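You operate a simulated robot arm through the tools that you are given. There is no shell and no other tool. Be economical: measure what you need, move in short steps, check, and stop when the job is done.

You run a simulated two-armed robot. Do the job below in one go: nothing can be reset, and whatever is moved stays where it is left.

## Task
Put the request card on the shelf under the small table. Stack the little blue box marked "Labels" from the white folding table on top of the little blue box that says "Cards". Take the small black box and put it on top of the green folder on the white folding table. Take the grey box with a blue stripe marked "F-52" from the top shelf of the book truck and leave it on the long white table. Take the bundle of letters marked "June" from the top shelf of the book truck and put it on the mill print on a cream board. Take the cream cloth weight from the board of the copy stand and leave it on the blue mat on the frame bench. Do these in any order. Set down upright: request card, small black box.
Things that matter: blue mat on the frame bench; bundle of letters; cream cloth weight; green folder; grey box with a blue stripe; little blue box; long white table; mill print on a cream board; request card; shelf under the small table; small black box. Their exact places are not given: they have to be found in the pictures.

It is judged by the outcome, as a careful person would: the job done as asked, and still so three seconds after it is handed in. It fails if anything else is knocked over, pushed out of place, dropped, spilled or broken. Flat cloth is picked up by pressing the open fingertips on it (5 to 10 N) and closing them slowly along it; thin cloth reads only 2 to 8 mm in the jaws.

## Robot
Two 7-joint arms with two-finger parallel grippers on one trunk, on a base that drives. Base frame: it is fixed to the floor where the robot stands at the start and does not move with it; the origin is under the middle of the robot, x ahead of it, y to its left, z up. Readings come in cm, degrees, newtons and seconds.
The left shoulder is at the start at [6.2, 19.7, 105.4], the right one opposite. With the tool pointing down near the work surface each hand reaches from about 10 to 68 cm from the robot's upright axis, wherever it stands, measured 20 degrees to its own side. Places, roughly: blue mat on the frame bench (16x22 cm) [-410, -356, 80]; bundle of letters [-250, -500, 100]; cream cloth weight (9x5x3 cm) [-390, -550, 60]; green folder [-25, -475, 75]; grey box with a blue stripe [-225, -450, 100]; little blue box [-125, -475, 75]; long white table [-140, -700, 70]; mill print on a cream board [-650, -700, 75]; request card [50, 0, 75]; shelf under the small table (23x38 cm) [54, 10, 30]; small black box [-175, -450, 75]. Payload 1.57 kg a hand.
The TCP of each hand is the grasp point between the finger pads, 3 cm short of the fingertips. In the tool frame z runs along the fingers and y along their closing line. Largest opening 11 cm; finger width 2.4, thickness 1.2; the body of the gripper, 4.8 by 11.2 cm, starts 7.8 cm behind the TCP.
Orientation is that of the tool frame in the base frame, as [roll, pitch, yaw] about the fixed x, y, z axes, in that order (R = Rz(yaw) Ry(pitch) Rx(roll)). With the fingers straight down and closing along the base's y, the tool's x points along the base's -x, its y along +y and its z along -z.

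## Interface
- The arms move only by the tool jog_arm. It takes "left_moves", "right_moves" or both (then of equal length, played together; a hand with none holds still); each is a list of rows, each a list of 6 numbers: the shift along the tool's x, y, z in units of 30 mm (1.0 is 30 mm), then the turn, a rotation vector about the tool's x, y, z in units of 6 degrees (1.0 is 6 degrees). In form: [[x, y, z, wx, wy, wz], ...]. A call has 1 to 8 rows; each row shifts and turns the commanded pose from where the row before left it, along the tool's axes as they then stand. "left_grip" and "right_grip" are, for a hand that has rows, the opening in per cent of the stroke, from 0 (shut) to 100 (fully open), set as the call begins (left out, the last holds). A call with a number of a shift or a turn outside -1 to 1 is refused whole. Each row takes 0.2 s and may step no farther than 5 cm and 8.6 degrees from the row before; otherwise, or with a gripper value out of range, the whole call is refused. A pose out of reach is approached as far as the arm can. The call stops where the force on the tool passes 40 N (or 10 N more than at its start, if that is more) or the arm is blocked; 0.2 s more then pass. The fingers move at their own pace (about 7.2 cm/s each) and stop on an object; they squeeze with about 43 N. The grip force told is the motor's: it shows also when the fingers shut on nothing. Time passes only in rows, and 0.2 s behind the last, so rows that do not move let the fingers close. It gives the time, the measured TCP pose, the force on the tool (base axes), the opening and the grip force at its end, in the units of the frame above (readings bear some noise), with the torque about the TCP (base axes, N m) and any sound that the robot's microphone picked up.
- Cameras (640 x 400 px; columns grow to the right, rows downward): "scene" is now at [9.87, 0.41, 162.09]; the picture's right is [0.07, -1.00, -0.00], its down [-0.89, -0.07, -0.45] and it looks along [0.45, 0.03, -0.89] (base axes); focal length 277 px, centre (320, 200). "left" rides on the left gripper at [7, -1.6, -14.1] in its tool frame; the picture's right is [0.23, 0.97, 0.00], its down [-0.85, 0.20, -0.48] and it looks along [-0.47, 0.11, 0.88] (tool axes); focal length 222 px, centre (320, 200). "right" rides on the right gripper at [7, 1.6, -14.1] in its tool frame; the picture's right is [-0.23, 0.97, 0.00], its down [-0.85, -0.20, -0.48] and it looks along [-0.47, -0.11, 0.88] (tool axes); focal length 222 px, centre (320, 200).
- snapshot(camera): a new picture of that camera. It takes no simulated time.
- move_column(by): slides the trunk up (or, below 0, down) by that many cm; the arms and the scene camera ride with it, the base frame stays. It gives what a move gives, with no picture.
- base_move(legs): drives the robot by 1 to 6 legs, each [ahead, left, turn to the left] in cm, cm and degrees, along the robot's own axes; the way and the turn of a leg run together, so that a leg with both is an arc; at most 150 cm and 180 degrees a leg. The arms and the cameras ride along, it lands a little off, and it stops where it bumps. It gives what a move gives.
- head_to(pan, tilt): turns the head with the scene camera to pan (to the left, within 86 degrees either way) and tilt (down, from -29 to 69), counted from straight ahead of the robot. It gives what a move gives.
- pixel_to_xyz(camera, pixels): for up to 12 pixels [column, row] of the newest picture of that camera ("zoom" is the newest enlarged one), the place [x, y, z] in the base frame of the surface seen there, good to about 0.2 cm. It takes no simulated time.
- inspect(camera, box): a new picture of the part [left, top, right, bottom] of that camera's present view, enlarged. It takes no simulated time.
- hand_in(): hands the job in; it is judged then, once.

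Keep the steps short. Do not move on a guess: measure, check each grasp and each placing, and mend mistakes. In all there are 124 turns and 128 pictures (those below and enlarged ones count). Leave the grippers open and the arms clear of the work at the hand-in unless told otherwise, and finish with a single line.

The tools are called after ">>>" by a JSON object that holds its "op" and its "data". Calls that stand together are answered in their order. jog_arm: Moves the arms, as the interface text tells. Its arguments: {"type":"object","properties":{"left_moves":{"type":"array","items":{"type":"array","items":{"type":"number"}}},"left_grip":{"type":"number"},"right_moves":{"type":"array","items":{"type":"array","items":{"type":"number"}}},"right_grip":{"type":"number"}},"required":[]} The other tools are called the same way: move_column (by) slides the trunk up or down; base_move (legs) drives the base; head_to (pan, tilt) turns the head that bears the scene camera; snapshot (camera) takes a picture; pixel_to_xyz (camera, pixels) gives the place of the surface under pixels of a picture; inspect (camera, box) takes an enlarged picture of a part of a camera's view; hand_in () hands the job in.

At the start:

```text
clock: 0.0
left_eef_pos: [57.07, 15.98, 105.25]
left_tool_rot: [180.0, -0.1, 180.0]
left_ft_force: [-0.7, -0.2, -0.6]
left_ft_torque: [0.04, 0.03, -0.01]
left_gripper_width: 11.01
left_grasp_force: 0.0
right_eef_pos: [39.72, -21.02, 106.3]
right_tool_rot: [180.0, -0.1, -179.9]
right_ft_force: [-0.2, 0.2, -0.1]
right_ft_torque: [0.01, 0.0, -0.02]
right_gripper_width: 10.98
right_grasp_force: 0.0
trunk travel left (down, up): [-65.0, 34.0]
robot x, y, heading: [0.26, -0.2, 0.2]
head pan, tilt: [4.3, 62.9]
```

scene: 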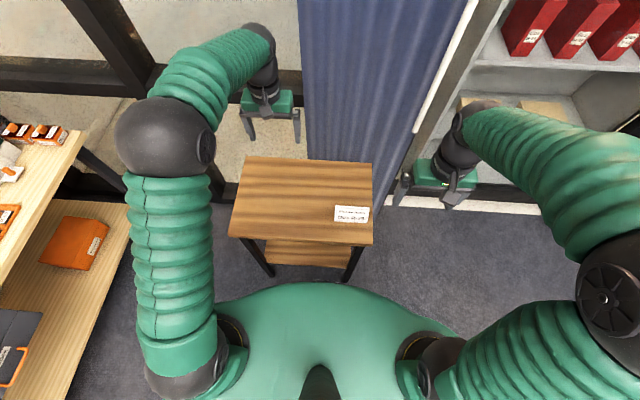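
right: 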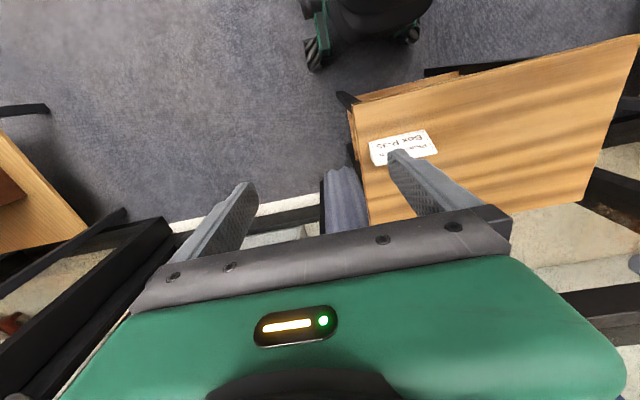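
left: 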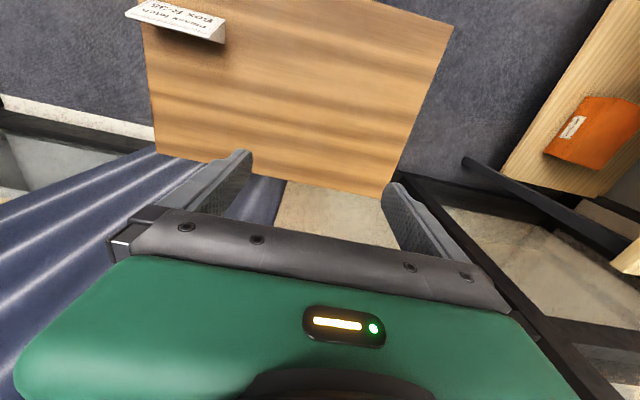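

I see the request card at about (351,213) on the small table. I'll enlarge it and measure it.

>>> {"op": "inspect", "data": {"camera": "scene", "box": [220, 140, 400, 290]}}

>>> {"op": "pixel_to_xyz", "data": {"camera": "scene", "pixels": [[336, 207], [368, 207], [368, 221], [337, 221], [350, 206], [352, 225], [246, 160], [371, 165], [371, 240], [232, 234], [310, 255], [300, 190]]}}

>>> {"op": "inspect", "data": {"camera": "left", "box": [110, 0, 270, 100]}}

```text
2.67 times, centred on (310, 215) of scene
```

zoom: 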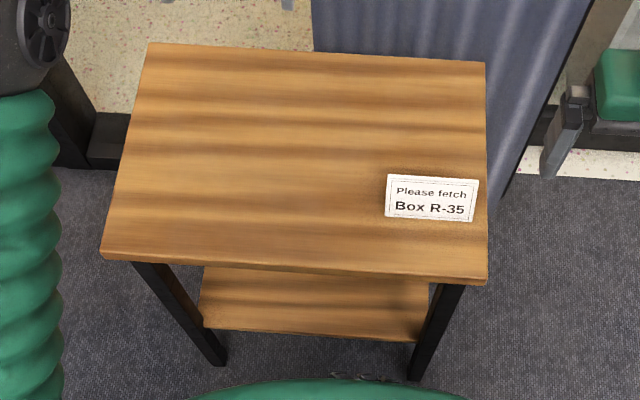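

```text
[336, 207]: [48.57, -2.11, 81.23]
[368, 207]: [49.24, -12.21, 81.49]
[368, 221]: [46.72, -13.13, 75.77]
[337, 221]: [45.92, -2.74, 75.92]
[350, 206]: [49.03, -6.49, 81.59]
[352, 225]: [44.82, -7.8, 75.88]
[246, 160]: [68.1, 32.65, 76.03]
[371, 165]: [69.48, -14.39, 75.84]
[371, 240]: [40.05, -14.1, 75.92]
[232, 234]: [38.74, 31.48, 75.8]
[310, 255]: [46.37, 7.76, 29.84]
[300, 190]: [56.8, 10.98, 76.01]
```

```text
4.00 times, centred on (190, 50) of left
```

zoom: 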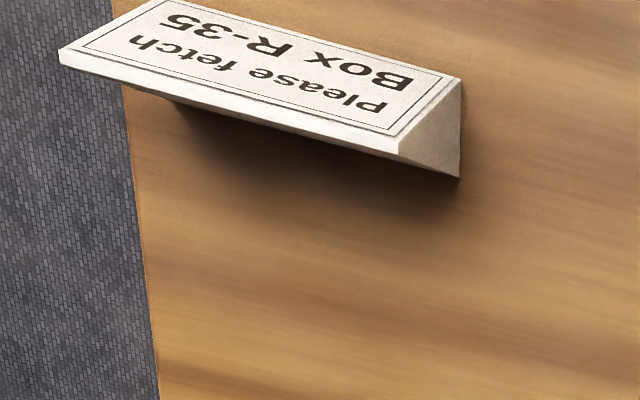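

The card is a tent: about 10.4 cm long in y (-2.3 to -12.8), ridge along y at z 81.6, foot around x 46–51. Next I'll pitch the right hand forward so it can reach under the table later, and pull the left hand back.

>>> {"op": "jog_arm", "data": {"right_moves": [[0, 0, 0, 0, -1, 0], [0, 0, 0, 0, -1, 0], [0, 0, 0, 0, -1, 0], [0, 0, 0, 0, -1, 0], [0, 0, 0, 0, -1, 0], [0, 0, 0, 0, -1, 0], [0, 0, 0, 0, -1, 0], [0, 0, 0, 0, -1, 0]], "left_moves": [[1, 0, 0, 0, 0, 0], [1, 0, 0, 0, 0, 0], [1, 0, 0, 0, 0, 0], [1, 0, 0, 0, 0, 0], [1, 0, 0, 0, 0, 0], [1, 0, 0, 0, 0, 0], [1, 0, 0, 0, 0, 0], [1, 0, 0, 0, 0, 0]], "right_grip": 100}}

```text
clock: 1.8
left_eef_pos: [33.03, 16.03, 105.3]
left_tool_rot: [180.0, 0.1, -179.9]
left_ft_force: [-0.1, 0.0, -0.1]
left_ft_torque: [0.01, 0.0, -0.01]
left_gripper_width: 11.01
left_grasp_force: 0.0
right_eef_pos: [46.12, -21.49, 109.94]
right_tool_rot: [179.9, 48.0, -180.0]
right_ft_force: [0.0, -0.5, -0.2]
right_ft_torque: [0.04, -0.01, 0.02]
right_gripper_width: 11.01
right_grasp_force: 0.2
right hand out of reach, approached as far as the arm can: row 6, 7, 8
trunk travel left (down, up): [-65.0, 34.0]
robot x, y, heading: [0.37, -0.23, -0.1]
head pan, tilt: [4.3, 62.9]
```

The right hand was too close in to finish turning. I'll move it forward and down along its fingers and finish the turn to 60°.

>>> {"op": "jog_arm", "data": {"right_moves": [[0, 0, 1, 0, 0, 0], [0, 0, 1, 0, 0, 0], [0, 0, 1, 0, 0, 0], [0, 0, 1, 0, -1, 0], [0, 0, 1, 0, -1, 0], [0, 0, 0, 0, 0, 0]]}}

>>> {"op": "head_to", "data": {"pan": -5, "tilt": 50}}

>>> {"op": "snapshot", "data": {"camera": "scene"}}

```text
clock: 3.2
left_eef_pos: [32.89, 16.0, 105.33]
left_tool_rot: [180.0, 0.1, 180.0]
left_ft_force: [-0.1, 0.7, -0.3]
left_ft_torque: [-0.05, -0.01, -0.01]
left_gripper_width: 10.97
left_grasp_force: 0.1
right_eef_pos: [57.41, -21.57, 100.17]
right_tool_rot: [-180.0, 60.0, -180.0]
right_ft_force: [0.1, -0.6, -0.6]
right_ft_torque: [0.01, 0.01, -0.02]
right_gripper_width: 11.0
right_grasp_force: 0.1
trunk travel left (down, up): [-65.0, 34.0]
robot x, y, heading: [-0.12, 0.05, 0.2]
head pan, tilt: [4.3, 62.9]
```

```text
clock: 4.0
left_eef_pos: [33.08, 16.11, 105.26]
left_tool_rot: [180.0, 0.0, -179.9]
left_ft_force: [-0.4, -0.4, 0.0]
left_ft_torque: [0.0, 0.0, -0.02]
left_gripper_width: 11.01
left_grasp_force: 0.0
right_eef_pos: [57.5, -21.51, 100.17]
right_tool_rot: [180.0, 60.0, -179.9]
right_ft_force: [-0.7, -0.2, 0.1]
right_ft_torque: [0.02, 0.0, -0.02]
right_gripper_width: 11.04
right_grasp_force: 0.1
trunk travel left (down, up): [-65.0, 34.0]
robot x, y, heading: [-0.09, -0.26, 0.2]
head pan, tilt: [-5.0, 50.0]
```

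```text
122 pictures are left
```

scene: 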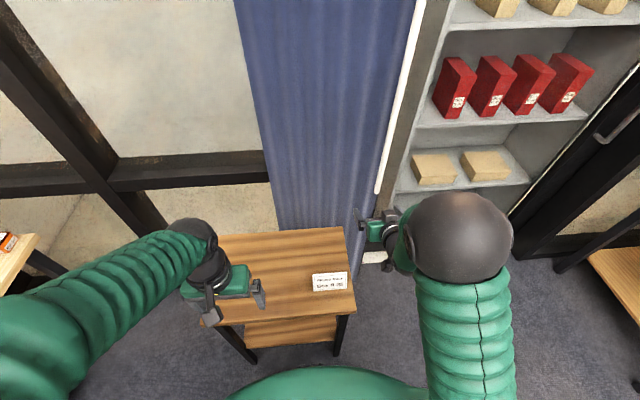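

Both arms are in place. I'll enlarge the card in the scene view at (330,282) to get its ends exactly.

>>> {"op": "inspect", "data": {"camera": "scene", "box": [300, 262, 364, 302]}}

```text
10.00 times, centred on (332, 282) of scene
```

zoom: 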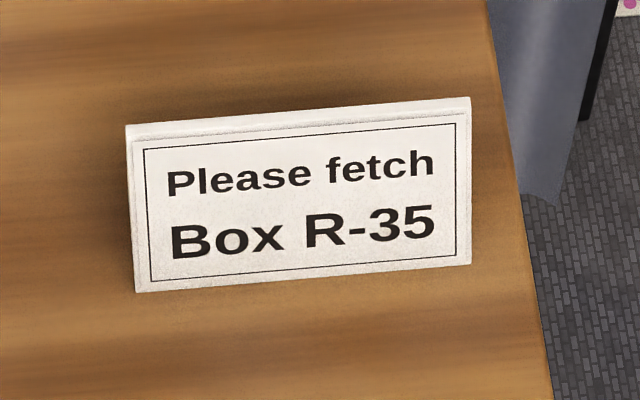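

>>> {"op": "pixel_to_xyz", "data": {"camera": "zoom", "pixels": [[128, 130], [134, 288], [470, 102], [469, 261], [300, 116], [140, 140], [465, 115], [300, 276], [110, 250], [460, 90]]}}

```text
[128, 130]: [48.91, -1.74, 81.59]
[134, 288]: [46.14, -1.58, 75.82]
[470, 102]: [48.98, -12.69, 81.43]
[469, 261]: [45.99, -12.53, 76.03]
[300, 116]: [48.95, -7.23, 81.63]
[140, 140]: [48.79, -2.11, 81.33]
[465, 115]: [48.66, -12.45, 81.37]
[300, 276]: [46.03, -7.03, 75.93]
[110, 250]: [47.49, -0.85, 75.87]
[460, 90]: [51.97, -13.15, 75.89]
```

The card is actually about 11 cm long, which is too long to grip by its ends. Its faces slope to a foot of about x 46–52, so I'll straddle it across x from its right end (y -12.7), with the robot facing +y. First I check the floor to the right.

>>> {"op": "pixel_to_xyz", "data": {"camera": "scene", "pixels": [[400, 290], [540, 275], [620, 330], [610, 255], [450, 170], [530, 180], [385, 260], [560, 260]]}}

>>> {"op": "head_to", "data": {"pan": -80, "tilt": 35}}

>>> {"op": "snapshot", "data": {"camera": "scene"}}

```text
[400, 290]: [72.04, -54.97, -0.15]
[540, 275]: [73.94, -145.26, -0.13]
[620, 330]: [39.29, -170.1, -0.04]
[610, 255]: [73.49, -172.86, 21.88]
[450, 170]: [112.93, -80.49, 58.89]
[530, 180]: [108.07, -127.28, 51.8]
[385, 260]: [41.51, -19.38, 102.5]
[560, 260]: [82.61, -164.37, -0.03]
```

```text
clock: 5.4
left_eef_pos: [33.17, 15.97, 105.38]
left_tool_rot: [180.0, 0.0, -180.0]
left_ft_force: [0.0, -0.2, 1.4]
left_ft_torque: [0.01, -0.03, 0.04]
left_gripper_width: 11.02
left_grasp_force: 0.0
right_eef_pos: [57.49, -21.51, 99.96]
right_tool_rot: [-180.0, 59.9, 179.9]
right_ft_force: [-0.7, -0.7, -0.3]
right_ft_torque: [0.0, 0.0, 0.03]
right_gripper_width: 10.99
right_grasp_force: 0.1
trunk travel left (down, up): [-65.0, 34.0]
robot x, y, heading: [-0.03, -0.35, -0.1]
head pan, tilt: [-80.0, 35.0]
```

```text
120 pictures are left
```

scene: 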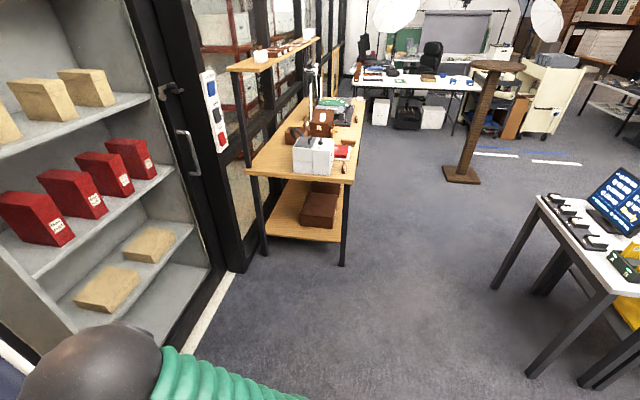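

There is plenty of floor on the right. I'll back off, slide right, turn left 90° and come to the table's right side. The right hand tilts a bit flatter on the way.

>>> {"op": "base_move", "data": {"legs": [[-25, 0, 0], [0, -90, 0], [0, 0, 90], [0, -53, 0]]}}

>>> {"op": "jog_arm", "data": {"right_moves": [[0, 0, 0, 0, -1, 0], [0, 0, 0, 0, -0.67, 0], [0, 0, 0, 0, 0, 0]]}}

>>> {"op": "head_to", "data": {"pan": -20, "tilt": 50}}

>>> {"op": "snapshot", "data": {"camera": "scene"}}

```text
clock: 18.1
left_eef_pos: [12.12, -56.86, 105.31]
left_tool_rot: [-179.7, 0.0, -89.7]
left_ft_force: [-0.1, -0.3, 0.2]
left_ft_torque: [-0.02, 0.01, -0.01]
left_gripper_width: 11.02
left_grasp_force: 0.2
right_eef_pos: [49.56, -32.29, 100.21]
right_tool_rot: [-179.6, 60.0, -89.4]
right_ft_force: [0.6, -0.4, 1.0]
right_ft_torque: [0.01, -0.03, -0.04]
right_gripper_width: 11.01
right_grasp_force: 0.1
trunk travel left (down, up): [-65.0, 34.0]
robot x, y, heading: [28.57, -90.07, 90.0]
head pan, tilt: [-80.0, 35.0]
```

```text
clock: 18.9
left_eef_pos: [12.32, -56.96, 105.31]
left_tool_rot: [180.0, 0.0, -89.6]
left_ft_force: [-0.2, -0.6, 0.8]
left_ft_torque: [0.0, 0.01, -0.02]
left_gripper_width: 10.99
left_grasp_force: 0.1
right_eef_pos: [49.88, -32.43, 100.21]
right_tool_rot: [-179.9, 70.2, -89.6]
right_ft_force: [-0.1, 0.3, 0.0]
right_ft_torque: [0.0, -0.03, 0.0]
right_gripper_width: 11.01
right_grasp_force: 0.1
trunk travel left (down, up): [-65.0, 34.0]
robot x, y, heading: [28.55, -89.76, 90.1]
head pan, tilt: [-80.0, 35.0]
```

```text
clock: 20.2
left_eef_pos: [12.49, -56.97, 105.29]
left_tool_rot: [-180.0, 0.1, -89.9]
left_ft_force: [0.0, 0.8, 0.6]
left_ft_torque: [0.04, 0.02, 0.01]
left_gripper_width: 11.01
left_grasp_force: 0.2
right_eef_pos: [50.0, -32.32, 100.1]
right_tool_rot: [-180.0, 70.1, -89.8]
right_ft_force: [0.6, 0.1, -0.4]
right_ft_torque: [0.01, 0.03, 0.01]
right_gripper_width: 11.0
right_grasp_force: 0.0
trunk travel left (down, up): [-65.0, 34.0]
robot x, y, heading: [28.84, -89.67, 90.1]
head pan, tilt: [-20.0, 50.0]
```

```text
119 pictures are left
```

scene: 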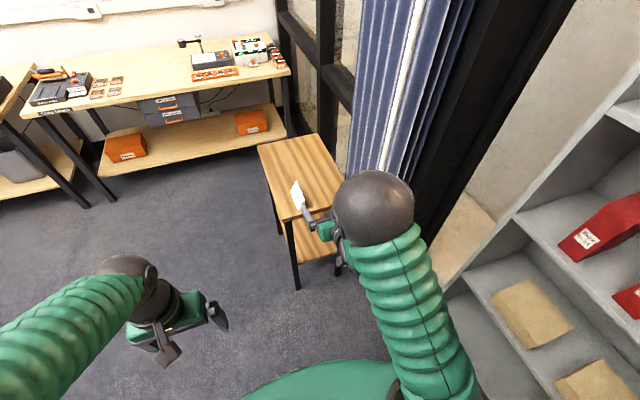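

Lined up with the card's right end. I'll lower the trunk while still outside the table edge, then look with the right camera.

>>> {"op": "move_column", "data": {"by": -21.6}}

>>> {"op": "snapshot", "data": {"camera": "right"}}

>>> {"op": "inspect", "data": {"camera": "scene", "box": [240, 100, 400, 250]}}

```text
clock: 22.5
left_eef_pos: [12.51, -57.05, 83.7]
left_tool_rot: [180.0, 0.1, -89.6]
left_ft_force: [-0.3, -0.3, 0.4]
left_ft_torque: [0.01, -0.02, 0.0]
left_gripper_width: 10.97
left_grasp_force: 0.0
right_eef_pos: [49.85, -32.31, 78.59]
right_tool_rot: [180.0, 70.2, -89.6]
right_ft_force: [0.6, -0.7, 0.0]
right_ft_torque: [0.01, 0.0, -0.03]
right_gripper_width: 10.99
right_grasp_force: 0.1
trunk travel left (down, up): [-43.4, 55.6]
robot x, y, heading: [28.66, -89.56, 90.4]
head pan, tilt: [-20.0, 50.0]
```

```text
118 pictures are left
```

right: 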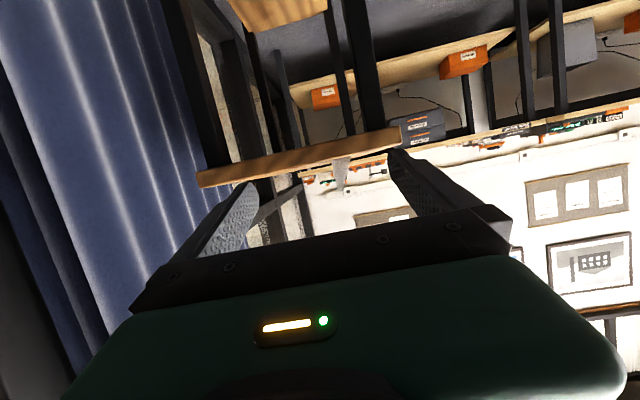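

```text
2.67 times, centred on (320, 175) of scene
```

zoom: 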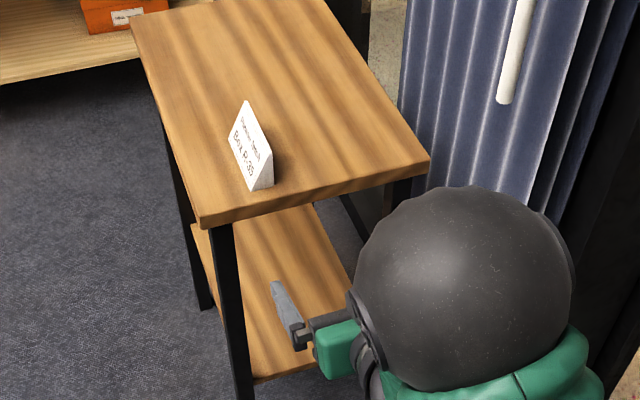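

>>> {"op": "pixel_to_xyz", "data": {"camera": "zoom", "pixels": [[250, 187], [272, 182], [270, 158], [262, 175], [245, 104], [232, 133], [268, 152]]}}

>>> {"op": "inspect", "data": {"camera": "right", "box": [280, 130, 400, 205]}}

```text
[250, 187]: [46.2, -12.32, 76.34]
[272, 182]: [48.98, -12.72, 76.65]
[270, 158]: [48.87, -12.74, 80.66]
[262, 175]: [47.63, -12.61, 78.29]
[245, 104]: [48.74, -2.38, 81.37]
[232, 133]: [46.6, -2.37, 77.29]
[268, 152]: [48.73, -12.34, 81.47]
```

```text
5.33 times, centred on (340, 168) of right
```

zoom: 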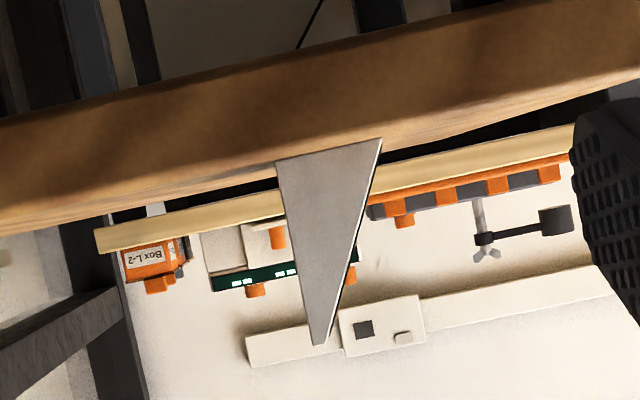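

From its end, the card's cross-section has a sloped front (foot x 46.0) and a near-vertical back (x 49.0), so the mid of the foot is about x 47.6. I'll shift left 2.2, lower slightly and drive part of the way ahead.

>>> {"op": "move_column", "data": {"by": -0.3}}

>>> {"op": "base_move", "data": {"legs": [[0, 2.2, 0], [14, 0, 0]]}}

>>> {"op": "inspect", "data": {"camera": "scene", "box": [240, 100, 400, 250]}}

>>> {"op": "snapshot", "data": {"camera": "right"}}

```text
clock: 23.0
left_eef_pos: [12.38, -56.88, 83.4]
left_tool_rot: [179.9, 0.1, -89.7]
left_ft_force: [0.7, -0.7, -0.4]
left_ft_torque: [0.0, 0.0, 0.01]
left_gripper_width: 10.99
left_grasp_force: 0.1
right_eef_pos: [49.92, -32.39, 78.27]
right_tool_rot: [180.0, 70.1, -89.8]
right_ft_force: [-0.5, -0.1, -0.5]
right_ft_torque: [0.0, 0.03, 0.02]
right_gripper_width: 11.01
right_grasp_force: 0.1
trunk travel left (down, up): [-43.1, 55.9]
robot x, y, heading: [28.56, -90.11, 90.4]
head pan, tilt: [-20.0, 50.0]
```

```text
clock: 24.8
left_eef_pos: [10.23, -42.84, 83.47]
left_tool_rot: [179.9, 0.1, -89.6]
left_ft_force: [0.3, 0.5, 0.3]
left_ft_torque: [-0.06, -0.01, 0.0]
left_gripper_width: 11.0
left_grasp_force: 0.1
right_eef_pos: [47.6, -18.12, 78.14]
right_tool_rot: [179.8, 70.0, -89.9]
right_ft_force: [0.0, -0.6, -0.9]
right_ft_torque: [0.02, 0.0, 0.01]
right_gripper_width: 10.99
right_grasp_force: 0.1
trunk travel left (down, up): [-43.1, 55.9]
robot x, y, heading: [26.3, -75.96, 90.4]
head pan, tilt: [-20.0, 50.0]
```

```text
2.67 times, centred on (320, 175) of scene
```

zoom: 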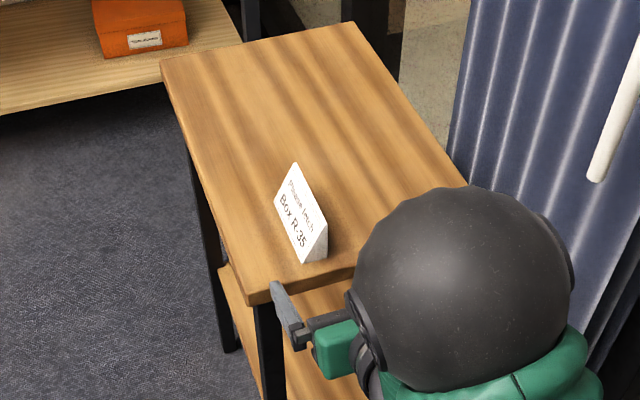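

```text
114 pictures are left
```

right: 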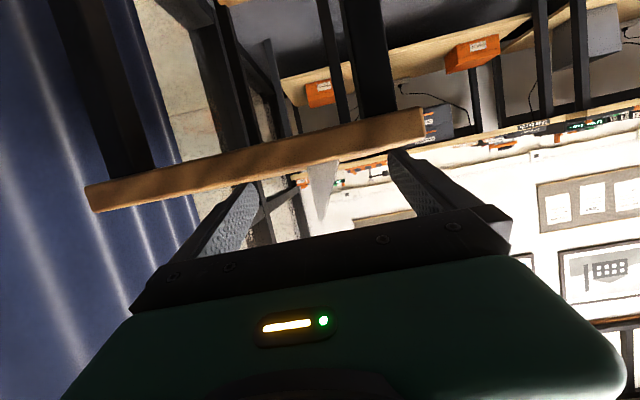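

It is centred. I'll raise by 0.3 cm for clearance over the table, then advance until the fingers straddle the card.

>>> {"op": "move_column", "data": {"by": 0.3}}

>>> {"op": "base_move", "data": {"legs": [[9.8, 0, 0]]}}

>>> {"op": "inspect", "data": {"camera": "scene", "box": [260, 130, 420, 250]}}

```text
clock: 25.3
left_eef_pos: [10.34, -42.95, 83.74]
left_tool_rot: [179.9, 0.1, -89.8]
left_ft_force: [0.3, -0.1, -0.5]
left_ft_torque: [-0.01, 0.0, -0.04]
left_gripper_width: 10.99
left_grasp_force: 0.0
right_eef_pos: [47.78, -18.46, 78.56]
right_tool_rot: [179.6, 70.0, -90.0]
right_ft_force: [0.7, 0.0, 0.4]
right_ft_torque: [0.02, 0.01, 0.0]
right_gripper_width: 11.03
right_grasp_force: 0.0
trunk travel left (down, up): [-43.4, 55.6]
robot x, y, heading: [26.42, -76.1, 90.1]
head pan, tilt: [-20.0, 50.0]
```

```text
clock: 26.4
left_eef_pos: [9.91, -32.9, 83.74]
left_tool_rot: [-179.9, 0.0, -89.7]
left_ft_force: [0.3, 0.5, 0.1]
left_ft_torque: [-0.02, 0.0, 0.03]
left_gripper_width: 11.02
left_grasp_force: 0.1
right_eef_pos: [47.39, -8.32, 78.43]
right_tool_rot: [-179.7, 69.9, -89.4]
right_ft_force: [0.1, 0.3, -0.5]
right_ft_torque: [0.03, 0.01, -0.02]
right_gripper_width: 10.99
right_grasp_force: 0.0
trunk travel left (down, up): [-43.4, 55.6]
robot x, y, heading: [26.37, -66.16, 90.4]
head pan, tilt: [-20.0, 50.0]
```

```text
3.33 times, centred on (340, 190) of scene
```

zoom: 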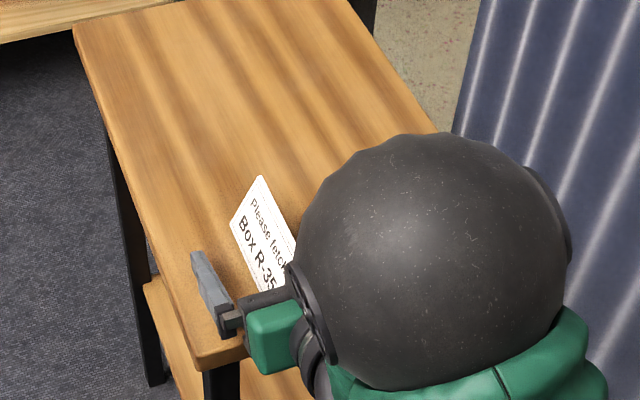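

The left finger lies in front of the card and the other is behind it. I'll close slowly.

>>> {"op": "jog_arm", "data": {"right_moves": [[0, 0, 0, 0, 0, 0], [0, 0, 0, 0, 0, 0], [0, 0, 0, 0, 0, 0], [0, 0, 0, 0, 0, 0]], "right_grip": 20}}

```text
clock: 27.4
left_eef_pos: [9.91, -33.17, 83.76]
left_tool_rot: [180.0, 0.2, -89.7]
left_ft_force: [0.6, 0.5, -0.2]
left_ft_torque: [-0.02, 0.02, 0.0]
left_gripper_width: 10.98
left_grasp_force: 0.0
right_eef_pos: [47.55, -8.51, 78.79]
right_tool_rot: [-179.9, 70.2, -89.6]
right_ft_force: [0.7, -0.1, 4.3]
right_ft_torque: [-0.08, 0.03, 0.13]
right_gripper_width: 2.59
right_grasp_force: 34.2
trunk travel left (down, up): [-43.4, 55.6]
robot x, y, heading: [26.25, -65.92, 90.2]
head pan, tilt: [-20.0, 50.0]
```

The jaws stopped at 2.6 cm, gripping at 34 N. I'll lift 4 cm and check.

>>> {"op": "jog_arm", "data": {"right_moves": [[0, 0, 0, 0, 0, 0]], "right_grip": 10}}

>>> {"op": "move_column", "data": {"by": 4}}

>>> {"op": "inspect", "data": {"camera": "scene", "box": [260, 130, 420, 250]}}

>>> {"op": "snapshot", "data": {"camera": "right"}}

```text
clock: 27.8
left_eef_pos: [9.95, -33.2, 83.81]
left_tool_rot: [179.9, 0.2, -89.6]
left_ft_force: [-0.1, 0.3, -0.9]
left_ft_torque: [0.02, 0.01, 0.03]
left_gripper_width: 11.0
left_grasp_force: 0.0
right_eef_pos: [47.53, -8.56, 78.68]
right_tool_rot: [-179.8, 70.3, -89.7]
right_ft_force: [2.1, -0.2, 7.8]
right_ft_torque: [-0.05, 0.05, 0.05]
right_gripper_width: 2.41
right_grasp_force: 36.2
trunk travel left (down, up): [-43.4, 55.6]
robot x, y, heading: [26.61, -66.13, 90.3]
head pan, tilt: [-20.0, 50.0]
```

```text
clock: 28.6
left_eef_pos: [10.02, -33.08, 87.74]
left_tool_rot: [180.0, 0.1, -89.7]
left_ft_force: [-0.3, 0.4, 0.0]
left_ft_torque: [0.01, -0.01, 0.0]
left_gripper_width: 10.99
left_grasp_force: 0.1
right_eef_pos: [47.48, -8.48, 82.57]
right_tool_rot: [-179.9, 70.1, -89.5]
right_ft_force: [-1.0, -0.5, 1.5]
right_ft_torque: [0.01, 0.04, -0.03]
right_gripper_width: 1.12
right_grasp_force: 0.3
trunk travel left (down, up): [-47.4, 51.6]
robot x, y, heading: [26.47, -65.94, 89.9]
head pan, tilt: [-20.0, 50.0]
```

```text
3.33 times, centred on (340, 190) of scene
```

zoom: 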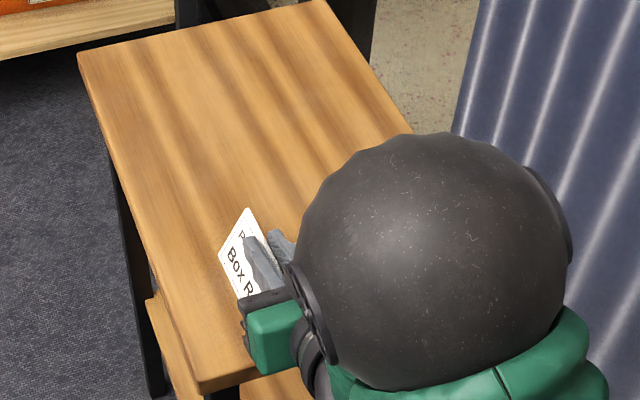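

```text
111 pictures are left
```

right: 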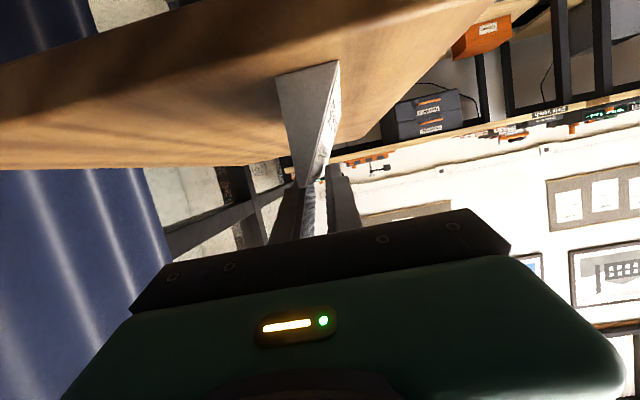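

The card slid out of the wedge-shaped grip: its faces are too slippery. It still stands on the table. New plan: pull it a few cm over the table's right edge and grip it vertically, base to ridge. I'll raise clear and measure it.

>>> {"op": "move_column", "data": {"by": 5}}

>>> {"op": "inspect", "data": {"camera": "scene", "box": [260, 130, 420, 250]}}

>>> {"op": "snapshot", "data": {"camera": "left"}}

```text
clock: 29.6
left_eef_pos: [10.1, -33.13, 92.82]
left_tool_rot: [-180.0, 0.1, -89.8]
left_ft_force: [1.1, -0.3, 0.0]
left_ft_torque: [0.02, -0.01, 0.0]
left_gripper_width: 10.99
left_grasp_force: 0.1
right_eef_pos: [47.55, -8.56, 87.56]
right_tool_rot: [-179.9, 70.0, -89.7]
right_ft_force: [0.7, 0.2, 0.8]
right_ft_torque: [0.02, -0.02, 0.01]
right_gripper_width: 1.09
right_grasp_force: 0.1
trunk travel left (down, up): [-52.4, 46.6]
robot x, y, heading: [26.43, -65.99, 90.2]
head pan, tilt: [-20.0, 50.0]
```

```text
3.33 times, centred on (340, 190) of scene
```

zoom: 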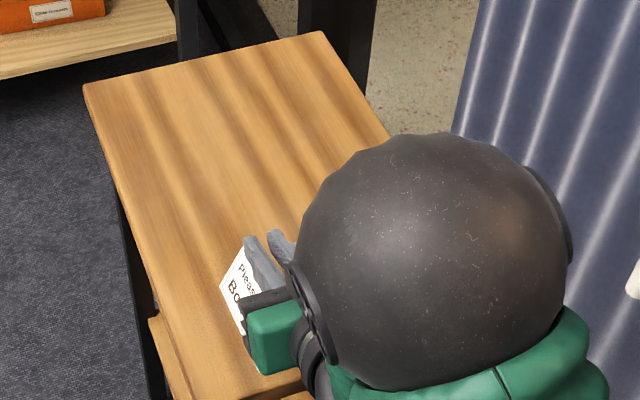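

```text
109 pictures are left
```

left: 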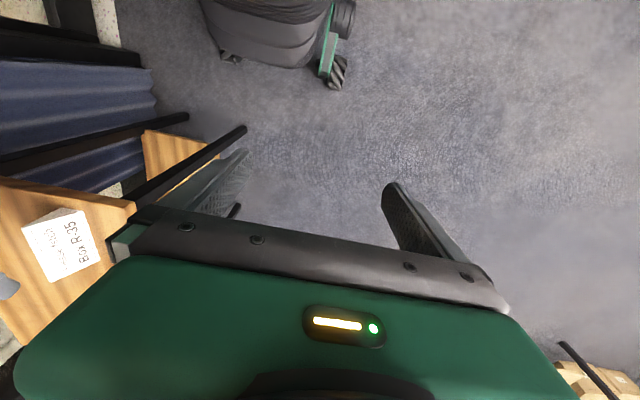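

>>> {"op": "inspect", "data": {"camera": "left", "box": [0, 190, 120, 300]}}

```text
3.64 times, centred on (60, 245) of left
```

zoom: 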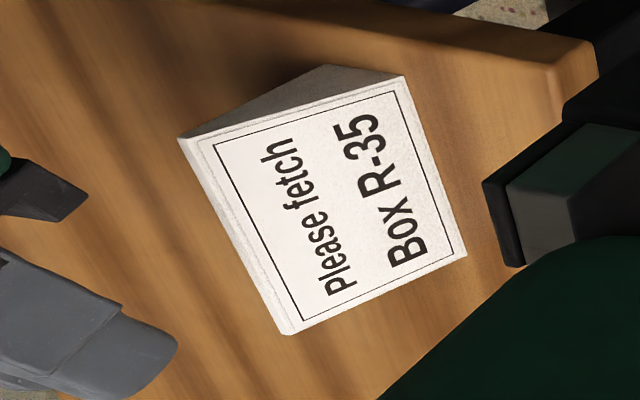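

>>> {"op": "pixel_to_xyz", "data": {"camera": "zoom", "pixels": [[185, 139], [284, 333], [464, 257], [402, 80], [327, 68], [290, 105], [555, 80], [190, 136]]}}

```text
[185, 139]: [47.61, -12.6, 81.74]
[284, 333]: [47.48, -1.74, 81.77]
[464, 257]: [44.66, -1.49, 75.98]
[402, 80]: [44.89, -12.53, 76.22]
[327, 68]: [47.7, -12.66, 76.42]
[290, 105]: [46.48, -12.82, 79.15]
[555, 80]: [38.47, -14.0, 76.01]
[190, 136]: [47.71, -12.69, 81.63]
```

The card is intact: foot x 44.7–47.9, ridge at x 47.5, y -12.6 to -1.7. To pull it from its far end, I'll turn the right hand to point nearly straight down.

>>> {"op": "jog_arm", "data": {"right_moves": [[0, 0, 0, 0, 1, 0], [0, 0, 0, 0, 1, 0], [0, 0, 0, 0, 1, 0], [0, 0, 0, 0, 1, 0], [0, 0, 0, 0, 1, 0], [0, 0, 0, 0, 1, 0], [0, 0, 0, 0, 1, 0], [0, 0, 0, 0, 1, 0]]}}

>>> {"op": "jog_arm", "data": {"right_moves": [[0, 0, 0, 0, 1, 0], [0, 0, 0, 0, 1, 0], [0, 0, 0, 0, 0, 0]]}}

>>> {"op": "base_move", "data": {"legs": [[0, 1.3, 0], [11, 0, 0]]}}

>>> {"op": "snapshot", "data": {"camera": "scene"}}

```text
clock: 31.4
left_eef_pos: [9.97, -33.05, 92.78]
left_tool_rot: [179.9, 0.2, -89.7]
left_ft_force: [-0.4, 0.2, -0.7]
left_ft_torque: [0.01, -0.04, -0.01]
left_gripper_width: 11.0
left_grasp_force: 0.1
right_eef_pos: [47.49, -8.51, 87.48]
right_tool_rot: [180.0, 22.0, -89.8]
right_ft_force: [0.3, -0.1, -0.4]
right_ft_torque: [-0.02, 0.01, -0.02]
right_gripper_width: 1.12
right_grasp_force: 0.0
trunk travel left (down, up): [-52.4, 46.6]
robot x, y, heading: [26.1, -66.11, 90.0]
head pan, tilt: [-20.0, 50.0]
```

```text
clock: 32.2
left_eef_pos: [9.93, -33.28, 92.71]
left_tool_rot: [180.0, 0.2, -89.7]
left_ft_force: [-0.5, -0.1, 0.3]
left_ft_torque: [-0.01, -0.01, 0.04]
left_gripper_width: 10.99
left_grasp_force: 0.1
right_eef_pos: [47.52, -8.52, 87.58]
right_tool_rot: [180.0, 10.0, -89.6]
right_ft_force: [0.1, -0.5, -0.3]
right_ft_torque: [-0.02, 0.0, 0.02]
right_gripper_width: 1.08
right_grasp_force: 0.0
trunk travel left (down, up): [-52.4, 46.6]
robot x, y, heading: [26.42, -65.86, 90.5]
head pan, tilt: [-20.0, 50.0]
```

```text
clock: 33.7
left_eef_pos: [9.01, -22.03, 92.71]
left_tool_rot: [179.9, 0.2, -89.7]
left_ft_force: [1.2, 0.6, -0.3]
left_ft_torque: [-0.04, -0.01, 0.04]
left_gripper_width: 11.01
left_grasp_force: 0.0
right_eef_pos: [46.48, 2.45, 87.35]
right_tool_rot: [179.9, 10.2, -89.7]
right_ft_force: [-0.4, -0.8, -0.4]
right_ft_torque: [-0.04, 0.01, 0.0]
right_gripper_width: 1.09
right_grasp_force: 0.2
trunk travel left (down, up): [-52.4, 46.6]
robot x, y, heading: [24.99, -55.1, 90.2]
head pan, tilt: [-20.0, 50.0]
```

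```text
107 pictures are left
```

scene: 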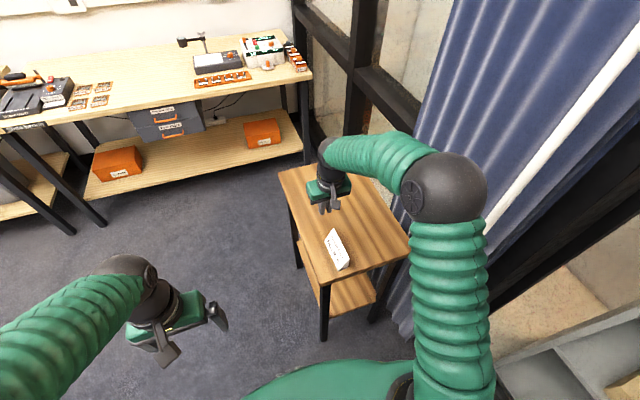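

The fingers hang beyond the card's far end (near pixel (330,205)). I'll lower them to just above the table and back off a first 6 cm.

>>> {"op": "move_column", "data": {"by": -7.8}}

>>> {"op": "base_move", "data": {"legs": [[-6, 0, 0]]}}

>>> {"op": "inspect", "data": {"camera": "scene", "box": [270, 140, 430, 280]}}

```text
clock: 34.9
left_eef_pos: [8.73, -22.13, 84.99]
left_tool_rot: [180.0, 0.1, -89.7]
left_ft_force: [-0.4, 0.4, 0.1]
left_ft_torque: [0.0, 0.0, 0.02]
left_gripper_width: 10.99
left_grasp_force: 0.1
right_eef_pos: [46.24, 2.44, 79.79]
right_tool_rot: [-179.9, 10.1, -89.7]
right_ft_force: [0.1, 0.2, 0.6]
right_ft_torque: [-0.01, 0.01, -0.03]
right_gripper_width: 1.12
right_grasp_force: 0.1
trunk travel left (down, up): [-44.6, 54.4]
robot x, y, heading: [24.63, -55.35, 90.4]
head pan, tilt: [-20.0, 50.0]
```

```text
clock: 35.8
left_eef_pos: [8.76, -28.22, 85.01]
left_tool_rot: [180.0, 0.2, -89.7]
left_ft_force: [0.0, -0.3, 0.1]
left_ft_torque: [0.03, -0.01, -0.02]
left_gripper_width: 11.02
left_grasp_force: 0.1
right_eef_pos: [46.19, -3.68, 79.81]
right_tool_rot: [-180.0, 10.3, -89.7]
right_ft_force: [0.1, 0.4, 1.0]
right_ft_torque: [0.04, 0.03, 0.02]
right_gripper_width: 1.1
right_grasp_force: 0.0
trunk travel left (down, up): [-44.6, 54.4]
robot x, y, heading: [24.91, -61.29, 90.4]
head pan, tilt: [-20.0, 50.0]
```

```text
2.86 times, centred on (350, 210) of scene
```

zoom: 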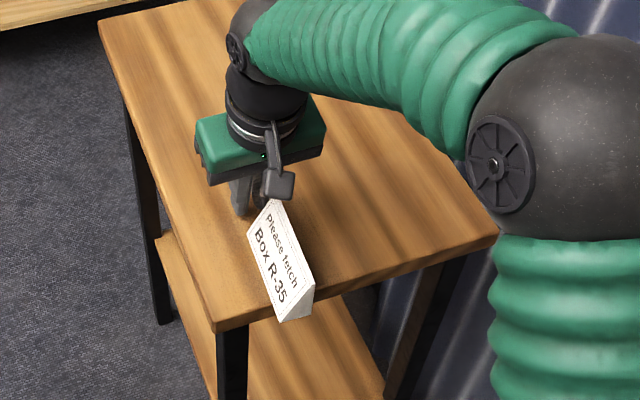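

The card slides nicely and is about 2 cm over the edge. I'll go 2.2 cm more and measure the end with the left camera.

>>> {"op": "base_move", "data": {"legs": [[-2.2, 0, 0]]}}

>>> {"op": "inspect", "data": {"camera": "scene", "box": [270, 140, 430, 280]}}

>>> {"op": "pixel_to_xyz", "data": {"camera": "zoom", "pixels": [[280, 320], [313, 305], [313, 285], [298, 300], [250, 235], [275, 205], [222, 328], [330, 290], [290, 318]]}}

```text
clock: 36.6
left_eef_pos: [8.83, -30.35, 84.98]
left_tool_rot: [-180.0, 0.3, -89.7]
left_ft_force: [0.2, 0.0, 0.0]
left_ft_torque: [0.05, 0.0, 0.0]
left_gripper_width: 11.01
left_grasp_force: 0.0
right_eef_pos: [46.22, -5.81, 79.7]
right_tool_rot: [180.0, 10.3, -89.7]
right_ft_force: [0.0, 0.1, 0.8]
right_ft_torque: [0.01, 0.06, -0.02]
right_gripper_width: 1.1
right_grasp_force: 0.0
trunk travel left (down, up): [-44.6, 54.4]
robot x, y, heading: [25.14, -63.6, 90.3]
head pan, tilt: [-20.0, 50.0]
```

```text
2.86 times, centred on (350, 210) of scene
```

zoom: 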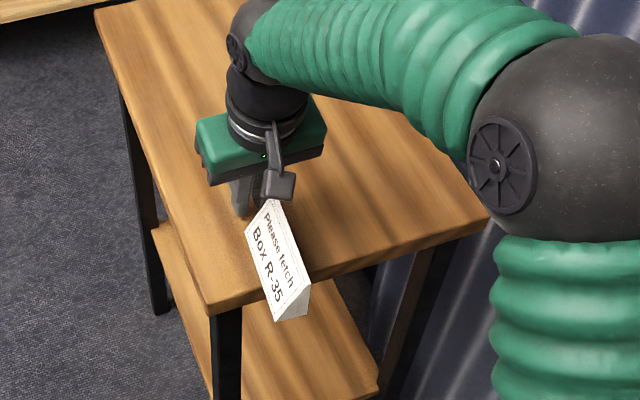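

```text
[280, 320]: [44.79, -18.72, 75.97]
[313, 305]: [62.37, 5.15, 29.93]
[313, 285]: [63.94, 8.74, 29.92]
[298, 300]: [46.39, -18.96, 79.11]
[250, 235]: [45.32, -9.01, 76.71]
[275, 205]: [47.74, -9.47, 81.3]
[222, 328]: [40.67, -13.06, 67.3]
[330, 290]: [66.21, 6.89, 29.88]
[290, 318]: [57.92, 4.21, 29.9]
```

About 4.5 cm overhang (end at y -18.8, edge at -14.3) and still stable. I'll move the fingers off it, raise, back away and turn the hand horizontal.

>>> {"op": "base_move", "data": {"legs": [[3, 0, 0]]}}

>>> {"op": "move_column", "data": {"by": 10}}

>>> {"op": "base_move", "data": {"legs": [[-40, 0, 0]]}}

>>> {"op": "jog_arm", "data": {"right_moves": [[0, 0, 0, 0, -1, 0], [0, 0, 0, 0, -1, 0], [0, 0, 0, 0, -1, 0], [0, 0, 0, 0, -1, 0], [0, 0, 0, 0, -1, 0], [0, 0, 0, 0, -1, 0], [0, 0, 0, 0, -1, 0], [0, 0, 0, 0, -1, 0]], "right_grip": 100}}

>>> {"op": "jog_arm", "data": {"right_moves": [[0, 0, 0, 0, -1, 0], [0, 0, 0, 0, -1, 0], [0, 0, 0, 0, -1, 0], [0, 0, 0, 0, -1, 0], [0, 0, 0, 0, -1, 0], [0, 0, 0, 0, -0.33, 0]]}}

>>> {"op": "jog_arm", "data": {"right_moves": [[0, 0, 0, 0, 0, 1], [0, 0, 0, 0, 0, 1], [0, 0, 0, 0, 0, 1], [0, 0, 0, 0, 0, 1], [0, 0, 0, 0, 0, 1], [0, 0, 0, 0, 0, 1], [0, 0, 0, 0, 0, 1], [0, 0, 0, 0, 0, 1]]}}

>>> {"op": "jog_arm", "data": {"right_moves": [[0, 0, 0, 0, 0, 1], [0, 0, 0, 0, 0, 1], [0, 0, 0, 0, 0, 1], [0, 0, 0, 0, 0, 1], [0, 0, 0, 0, 0, 1], [0, 0, 0, 0, 0, 1], [0, 0, 0, 0, 0, 1], [0, 0, 0, 0, 0, 0]]}}

>>> {"op": "snapshot", "data": {"camera": "scene"}}

```text
clock: 37.5
left_eef_pos: [8.78, -27.59, 84.9]
left_tool_rot: [-180.0, 0.2, -89.7]
left_ft_force: [-0.3, -0.1, -0.2]
left_ft_torque: [-0.03, -0.01, 0.02]
left_gripper_width: 11.01
left_grasp_force: 0.1
right_eef_pos: [46.33, -2.99, 79.84]
right_tool_rot: [-179.9, 10.3, -89.8]
right_ft_force: [-0.4, 0.5, -0.6]
right_ft_torque: [-0.06, -0.01, -0.01]
right_gripper_width: 1.08
right_grasp_force: 0.0
trunk travel left (down, up): [-44.6, 54.4]
robot x, y, heading: [24.88, -60.62, 90.2]
head pan, tilt: [-20.0, 50.0]
```

```text
clock: 38.8
left_eef_pos: [8.73, -27.5, 95.07]
left_tool_rot: [179.9, 0.3, -89.7]
left_ft_force: [-0.4, -0.9, -0.4]
left_ft_torque: [0.04, 0.02, 0.0]
left_gripper_width: 10.99
left_grasp_force: 0.1
right_eef_pos: [46.28, -2.77, 89.96]
right_tool_rot: [180.0, 10.4, -89.7]
right_ft_force: [-0.6, 0.2, 0.0]
right_ft_torque: [-0.02, 0.01, 0.01]
right_gripper_width: 1.09
right_grasp_force: 0.1
trunk travel left (down, up): [-54.6, 44.4]
robot x, y, heading: [24.71, -60.32, 90.2]
head pan, tilt: [-20.0, 50.0]
```

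```text
clock: 41.3
left_eef_pos: [9.03, -67.25, 94.97]
left_tool_rot: [-179.9, 0.3, -89.5]
left_ft_force: [-0.1, -0.2, 0.2]
left_ft_torque: [0.02, 0.03, 0.01]
left_gripper_width: 11.01
left_grasp_force: 0.0
right_eef_pos: [46.59, -42.6, 90.1]
right_tool_rot: [179.9, 10.3, -89.7]
right_ft_force: [-0.4, -0.1, 0.9]
right_ft_torque: [-0.04, -0.02, 0.04]
right_gripper_width: 1.11
right_grasp_force: 0.1
trunk travel left (down, up): [-54.6, 44.4]
robot x, y, heading: [25.37, -99.87, 90.2]
head pan, tilt: [-20.0, 50.0]
```

```text
clock: 43.1
left_eef_pos: [8.96, -67.25, 95.14]
left_tool_rot: [-180.0, 0.3, -89.5]
left_ft_force: [-0.2, 0.0, -0.6]
left_ft_torque: [-0.02, 0.01, 0.01]
left_gripper_width: 11.01
left_grasp_force: 0.0
right_eef_pos: [46.52, -42.64, 90.04]
right_tool_rot: [-179.8, 58.4, -89.7]
right_ft_force: [0.3, -0.1, 0.0]
right_ft_torque: [0.0, 0.02, -0.01]
right_gripper_width: 11.0
right_grasp_force: 0.1
trunk travel left (down, up): [-54.6, 44.4]
robot x, y, heading: [25.07, -100.09, 90.4]
head pan, tilt: [-20.0, 50.0]
```

```text
clock: 44.5
left_eef_pos: [9.03, -67.41, 95.18]
left_tool_rot: [180.0, 0.3, -89.6]
left_ft_force: [-0.1, 0.2, -0.2]
left_ft_torque: [0.01, 0.01, 0.0]
left_gripper_width: 11.01
left_grasp_force: 0.1
right_eef_pos: [46.51, -42.67, 90.09]
right_tool_rot: [-7.5, 89.5, 83.0]
right_ft_force: [-0.2, 0.3, 0.1]
right_ft_torque: [0.01, -0.04, 0.02]
right_gripper_width: 11.01
right_grasp_force: 0.1
trunk travel left (down, up): [-54.6, 44.4]
robot x, y, heading: [25.07, -99.77, 90.1]
head pan, tilt: [-20.0, 50.0]
```

```text
clock: 46.3
left_eef_pos: [9.11, -67.4, 95.16]
left_tool_rot: [180.0, 0.3, -89.6]
left_ft_force: [0.5, -0.1, -0.1]
left_ft_torque: [-0.03, 0.01, -0.03]
left_gripper_width: 10.99
left_grasp_force: 0.0
right_eef_pos: [46.57, -42.6, 90.11]
right_tool_rot: [89.6, 42.0, 180.0]
right_ft_force: [0.0, -0.4, 0.1]
right_ft_torque: [-0.01, 0.02, -0.05]
right_gripper_width: 10.99
right_grasp_force: 0.1
trunk travel left (down, up): [-54.6, 44.4]
robot x, y, heading: [25.55, -99.79, 89.9]
head pan, tilt: [-20.0, 50.0]
```

```text
clock: 48.1
left_eef_pos: [9.11, -67.32, 95.14]
left_tool_rot: [-180.0, 0.4, -89.5]
left_ft_force: [-1.0, -0.7, -0.4]
left_ft_torque: [-0.03, 0.0, -0.05]
left_gripper_width: 10.99
left_grasp_force: 0.1
right_eef_pos: [46.6, -42.63, 90.0]
right_tool_rot: [89.7, 0.1, -179.6]
right_ft_force: [0.2, 0.2, 0.0]
right_ft_torque: [0.0, -0.02, -0.01]
right_gripper_width: 11.02
right_grasp_force: 0.1
trunk travel left (down, up): [-54.6, 44.4]
robot x, y, heading: [25.4, -99.94, 90.2]
head pan, tilt: [-20.0, 50.0]
```

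```text
104 pictures are left
```

scene: 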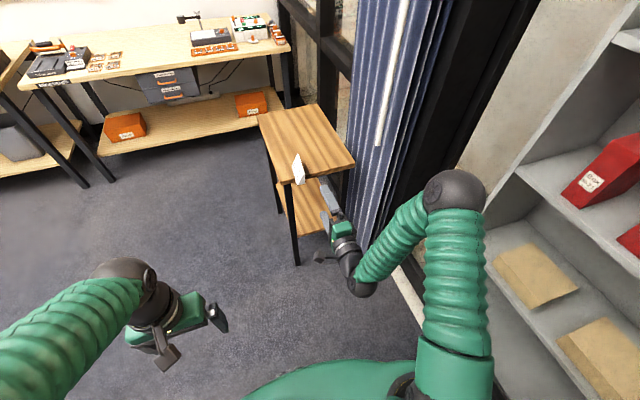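

The hand is horizontal, closing vertically. I'll lower to the card's mid-height (78.8) and drive most of the way up to the overhanging end.

>>> {"op": "move_column", "data": {"by": -11.2}}

>>> {"op": "base_move", "data": {"legs": [[19, -0.2, 0]]}}

>>> {"op": "snapshot", "data": {"camera": "right"}}

>>> {"op": "inspect", "data": {"camera": "scene", "box": [270, 140, 430, 280]}}

```text
clock: 49.5
left_eef_pos: [9.11, -67.34, 83.98]
left_tool_rot: [-179.9, 0.3, -89.6]
left_ft_force: [-0.1, -0.1, 0.7]
left_ft_torque: [0.0, 0.04, 0.02]
left_gripper_width: 11.0
left_grasp_force: 0.0
right_eef_pos: [46.56, -42.67, 78.91]
right_tool_rot: [89.6, -0.1, -179.7]
right_ft_force: [-0.4, 0.3, 0.4]
right_ft_torque: [-0.03, 0.01, -0.02]
right_gripper_width: 11.01
right_grasp_force: 0.1
trunk travel left (down, up): [-43.4, 55.6]
robot x, y, heading: [25.18, -100.37, 90.3]
head pan, tilt: [-20.0, 50.0]
```

```text
clock: 51.1
left_eef_pos: [9.19, -48.33, 83.95]
left_tool_rot: [-180.0, 0.3, -89.7]
left_ft_force: [1.0, 0.0, 0.3]
left_ft_torque: [-0.06, 0.02, 0.03]
left_gripper_width: 10.98
left_grasp_force: 0.0
right_eef_pos: [46.7, -23.57, 78.73]
right_tool_rot: [89.7, 0.0, -179.7]
right_ft_force: [0.0, 0.2, -0.4]
right_ft_torque: [0.0, -0.03, -0.01]
right_gripper_width: 11.02
right_grasp_force: 0.1
trunk travel left (down, up): [-43.4, 55.6]
robot x, y, heading: [25.11, -80.62, 90.0]
head pan, tilt: [-20.0, 50.0]
```

```text
103 pictures are left
```

right: 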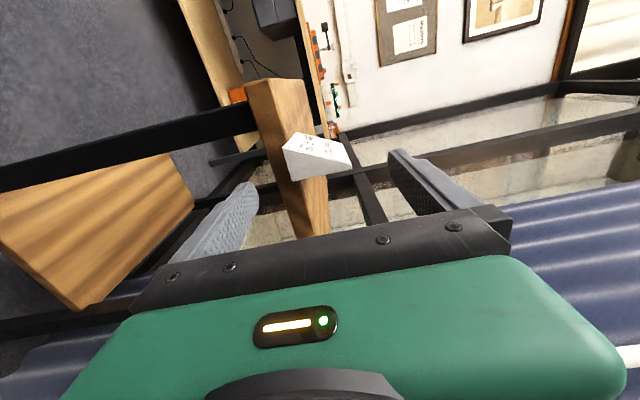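

```text
2.86 times, centred on (350, 210) of scene
```

zoom: 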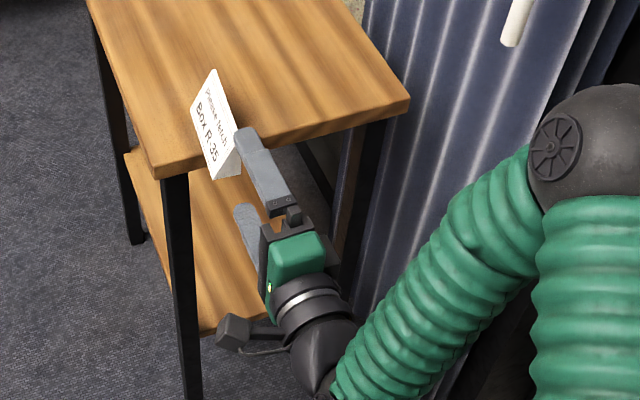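

Lined up: one finger above, one below. I'll measure the card end and table edge with the right camera before the last step.

>>> {"op": "pixel_to_xyz", "data": {"camera": "right", "pixels": [[287, 150], [292, 175], [348, 168], [310, 160], [275, 140], [300, 200]]}}

```text
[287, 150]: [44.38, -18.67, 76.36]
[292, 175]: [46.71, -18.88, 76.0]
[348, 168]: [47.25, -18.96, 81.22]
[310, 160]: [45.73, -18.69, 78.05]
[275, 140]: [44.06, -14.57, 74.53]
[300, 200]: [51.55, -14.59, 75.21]
```

>>> {"op": "base_move", "data": {"legs": [[5.3, 0, 0]]}}

>>> {"op": "jog_arm", "data": {"right_moves": [[0, 0, 0, 0, 0, 0], [0, 0, 0, 0, 0, 0], [0, 0, 0, 0, 0, 0], [0, 0, 0, 0, 0, 0]], "right_grip": 56}}

>>> {"op": "snapshot", "data": {"camera": "right"}}

```text
clock: 52.0
left_eef_pos: [9.08, -43.04, 83.91]
left_tool_rot: [180.0, 0.2, -89.7]
left_ft_force: [-0.4, -0.3, 0.1]
left_ft_torque: [-0.03, 0.02, 0.04]
left_gripper_width: 11.01
left_grasp_force: 0.0
right_eef_pos: [46.73, -18.31, 78.84]
right_tool_rot: [89.7, 0.0, -179.7]
right_ft_force: [0.6, 0.4, -0.6]
right_ft_torque: [-0.02, 0.01, 0.01]
right_gripper_width: 11.0
right_grasp_force: 0.1
trunk travel left (down, up): [-43.4, 55.6]
robot x, y, heading: [25.65, -75.47, 90.3]
head pan, tilt: [-20.0, 50.0]
```

```text
clock: 53.0
left_eef_pos: [9.1, -43.13, 83.93]
left_tool_rot: [180.0, 0.4, -89.7]
left_ft_force: [0.4, -0.2, 0.7]
left_ft_torque: [0.01, -0.01, 0.0]
left_gripper_width: 11.0
left_grasp_force: 0.1
right_eef_pos: [46.7, -18.54, 78.83]
right_tool_rot: [89.6, 0.1, -179.7]
right_ft_force: [0.3, 0.0, 0.5]
right_ft_torque: [0.0, 0.01, -0.01]
right_gripper_width: 6.17
right_grasp_force: 0.0
trunk travel left (down, up): [-43.4, 55.6]
robot x, y, heading: [25.62, -75.25, 90.5]
head pan, tilt: [-20.0, 50.0]
```

```text
101 pictures are left
```

right: 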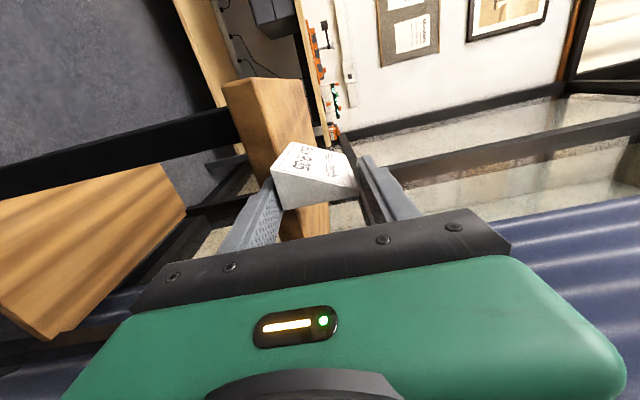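

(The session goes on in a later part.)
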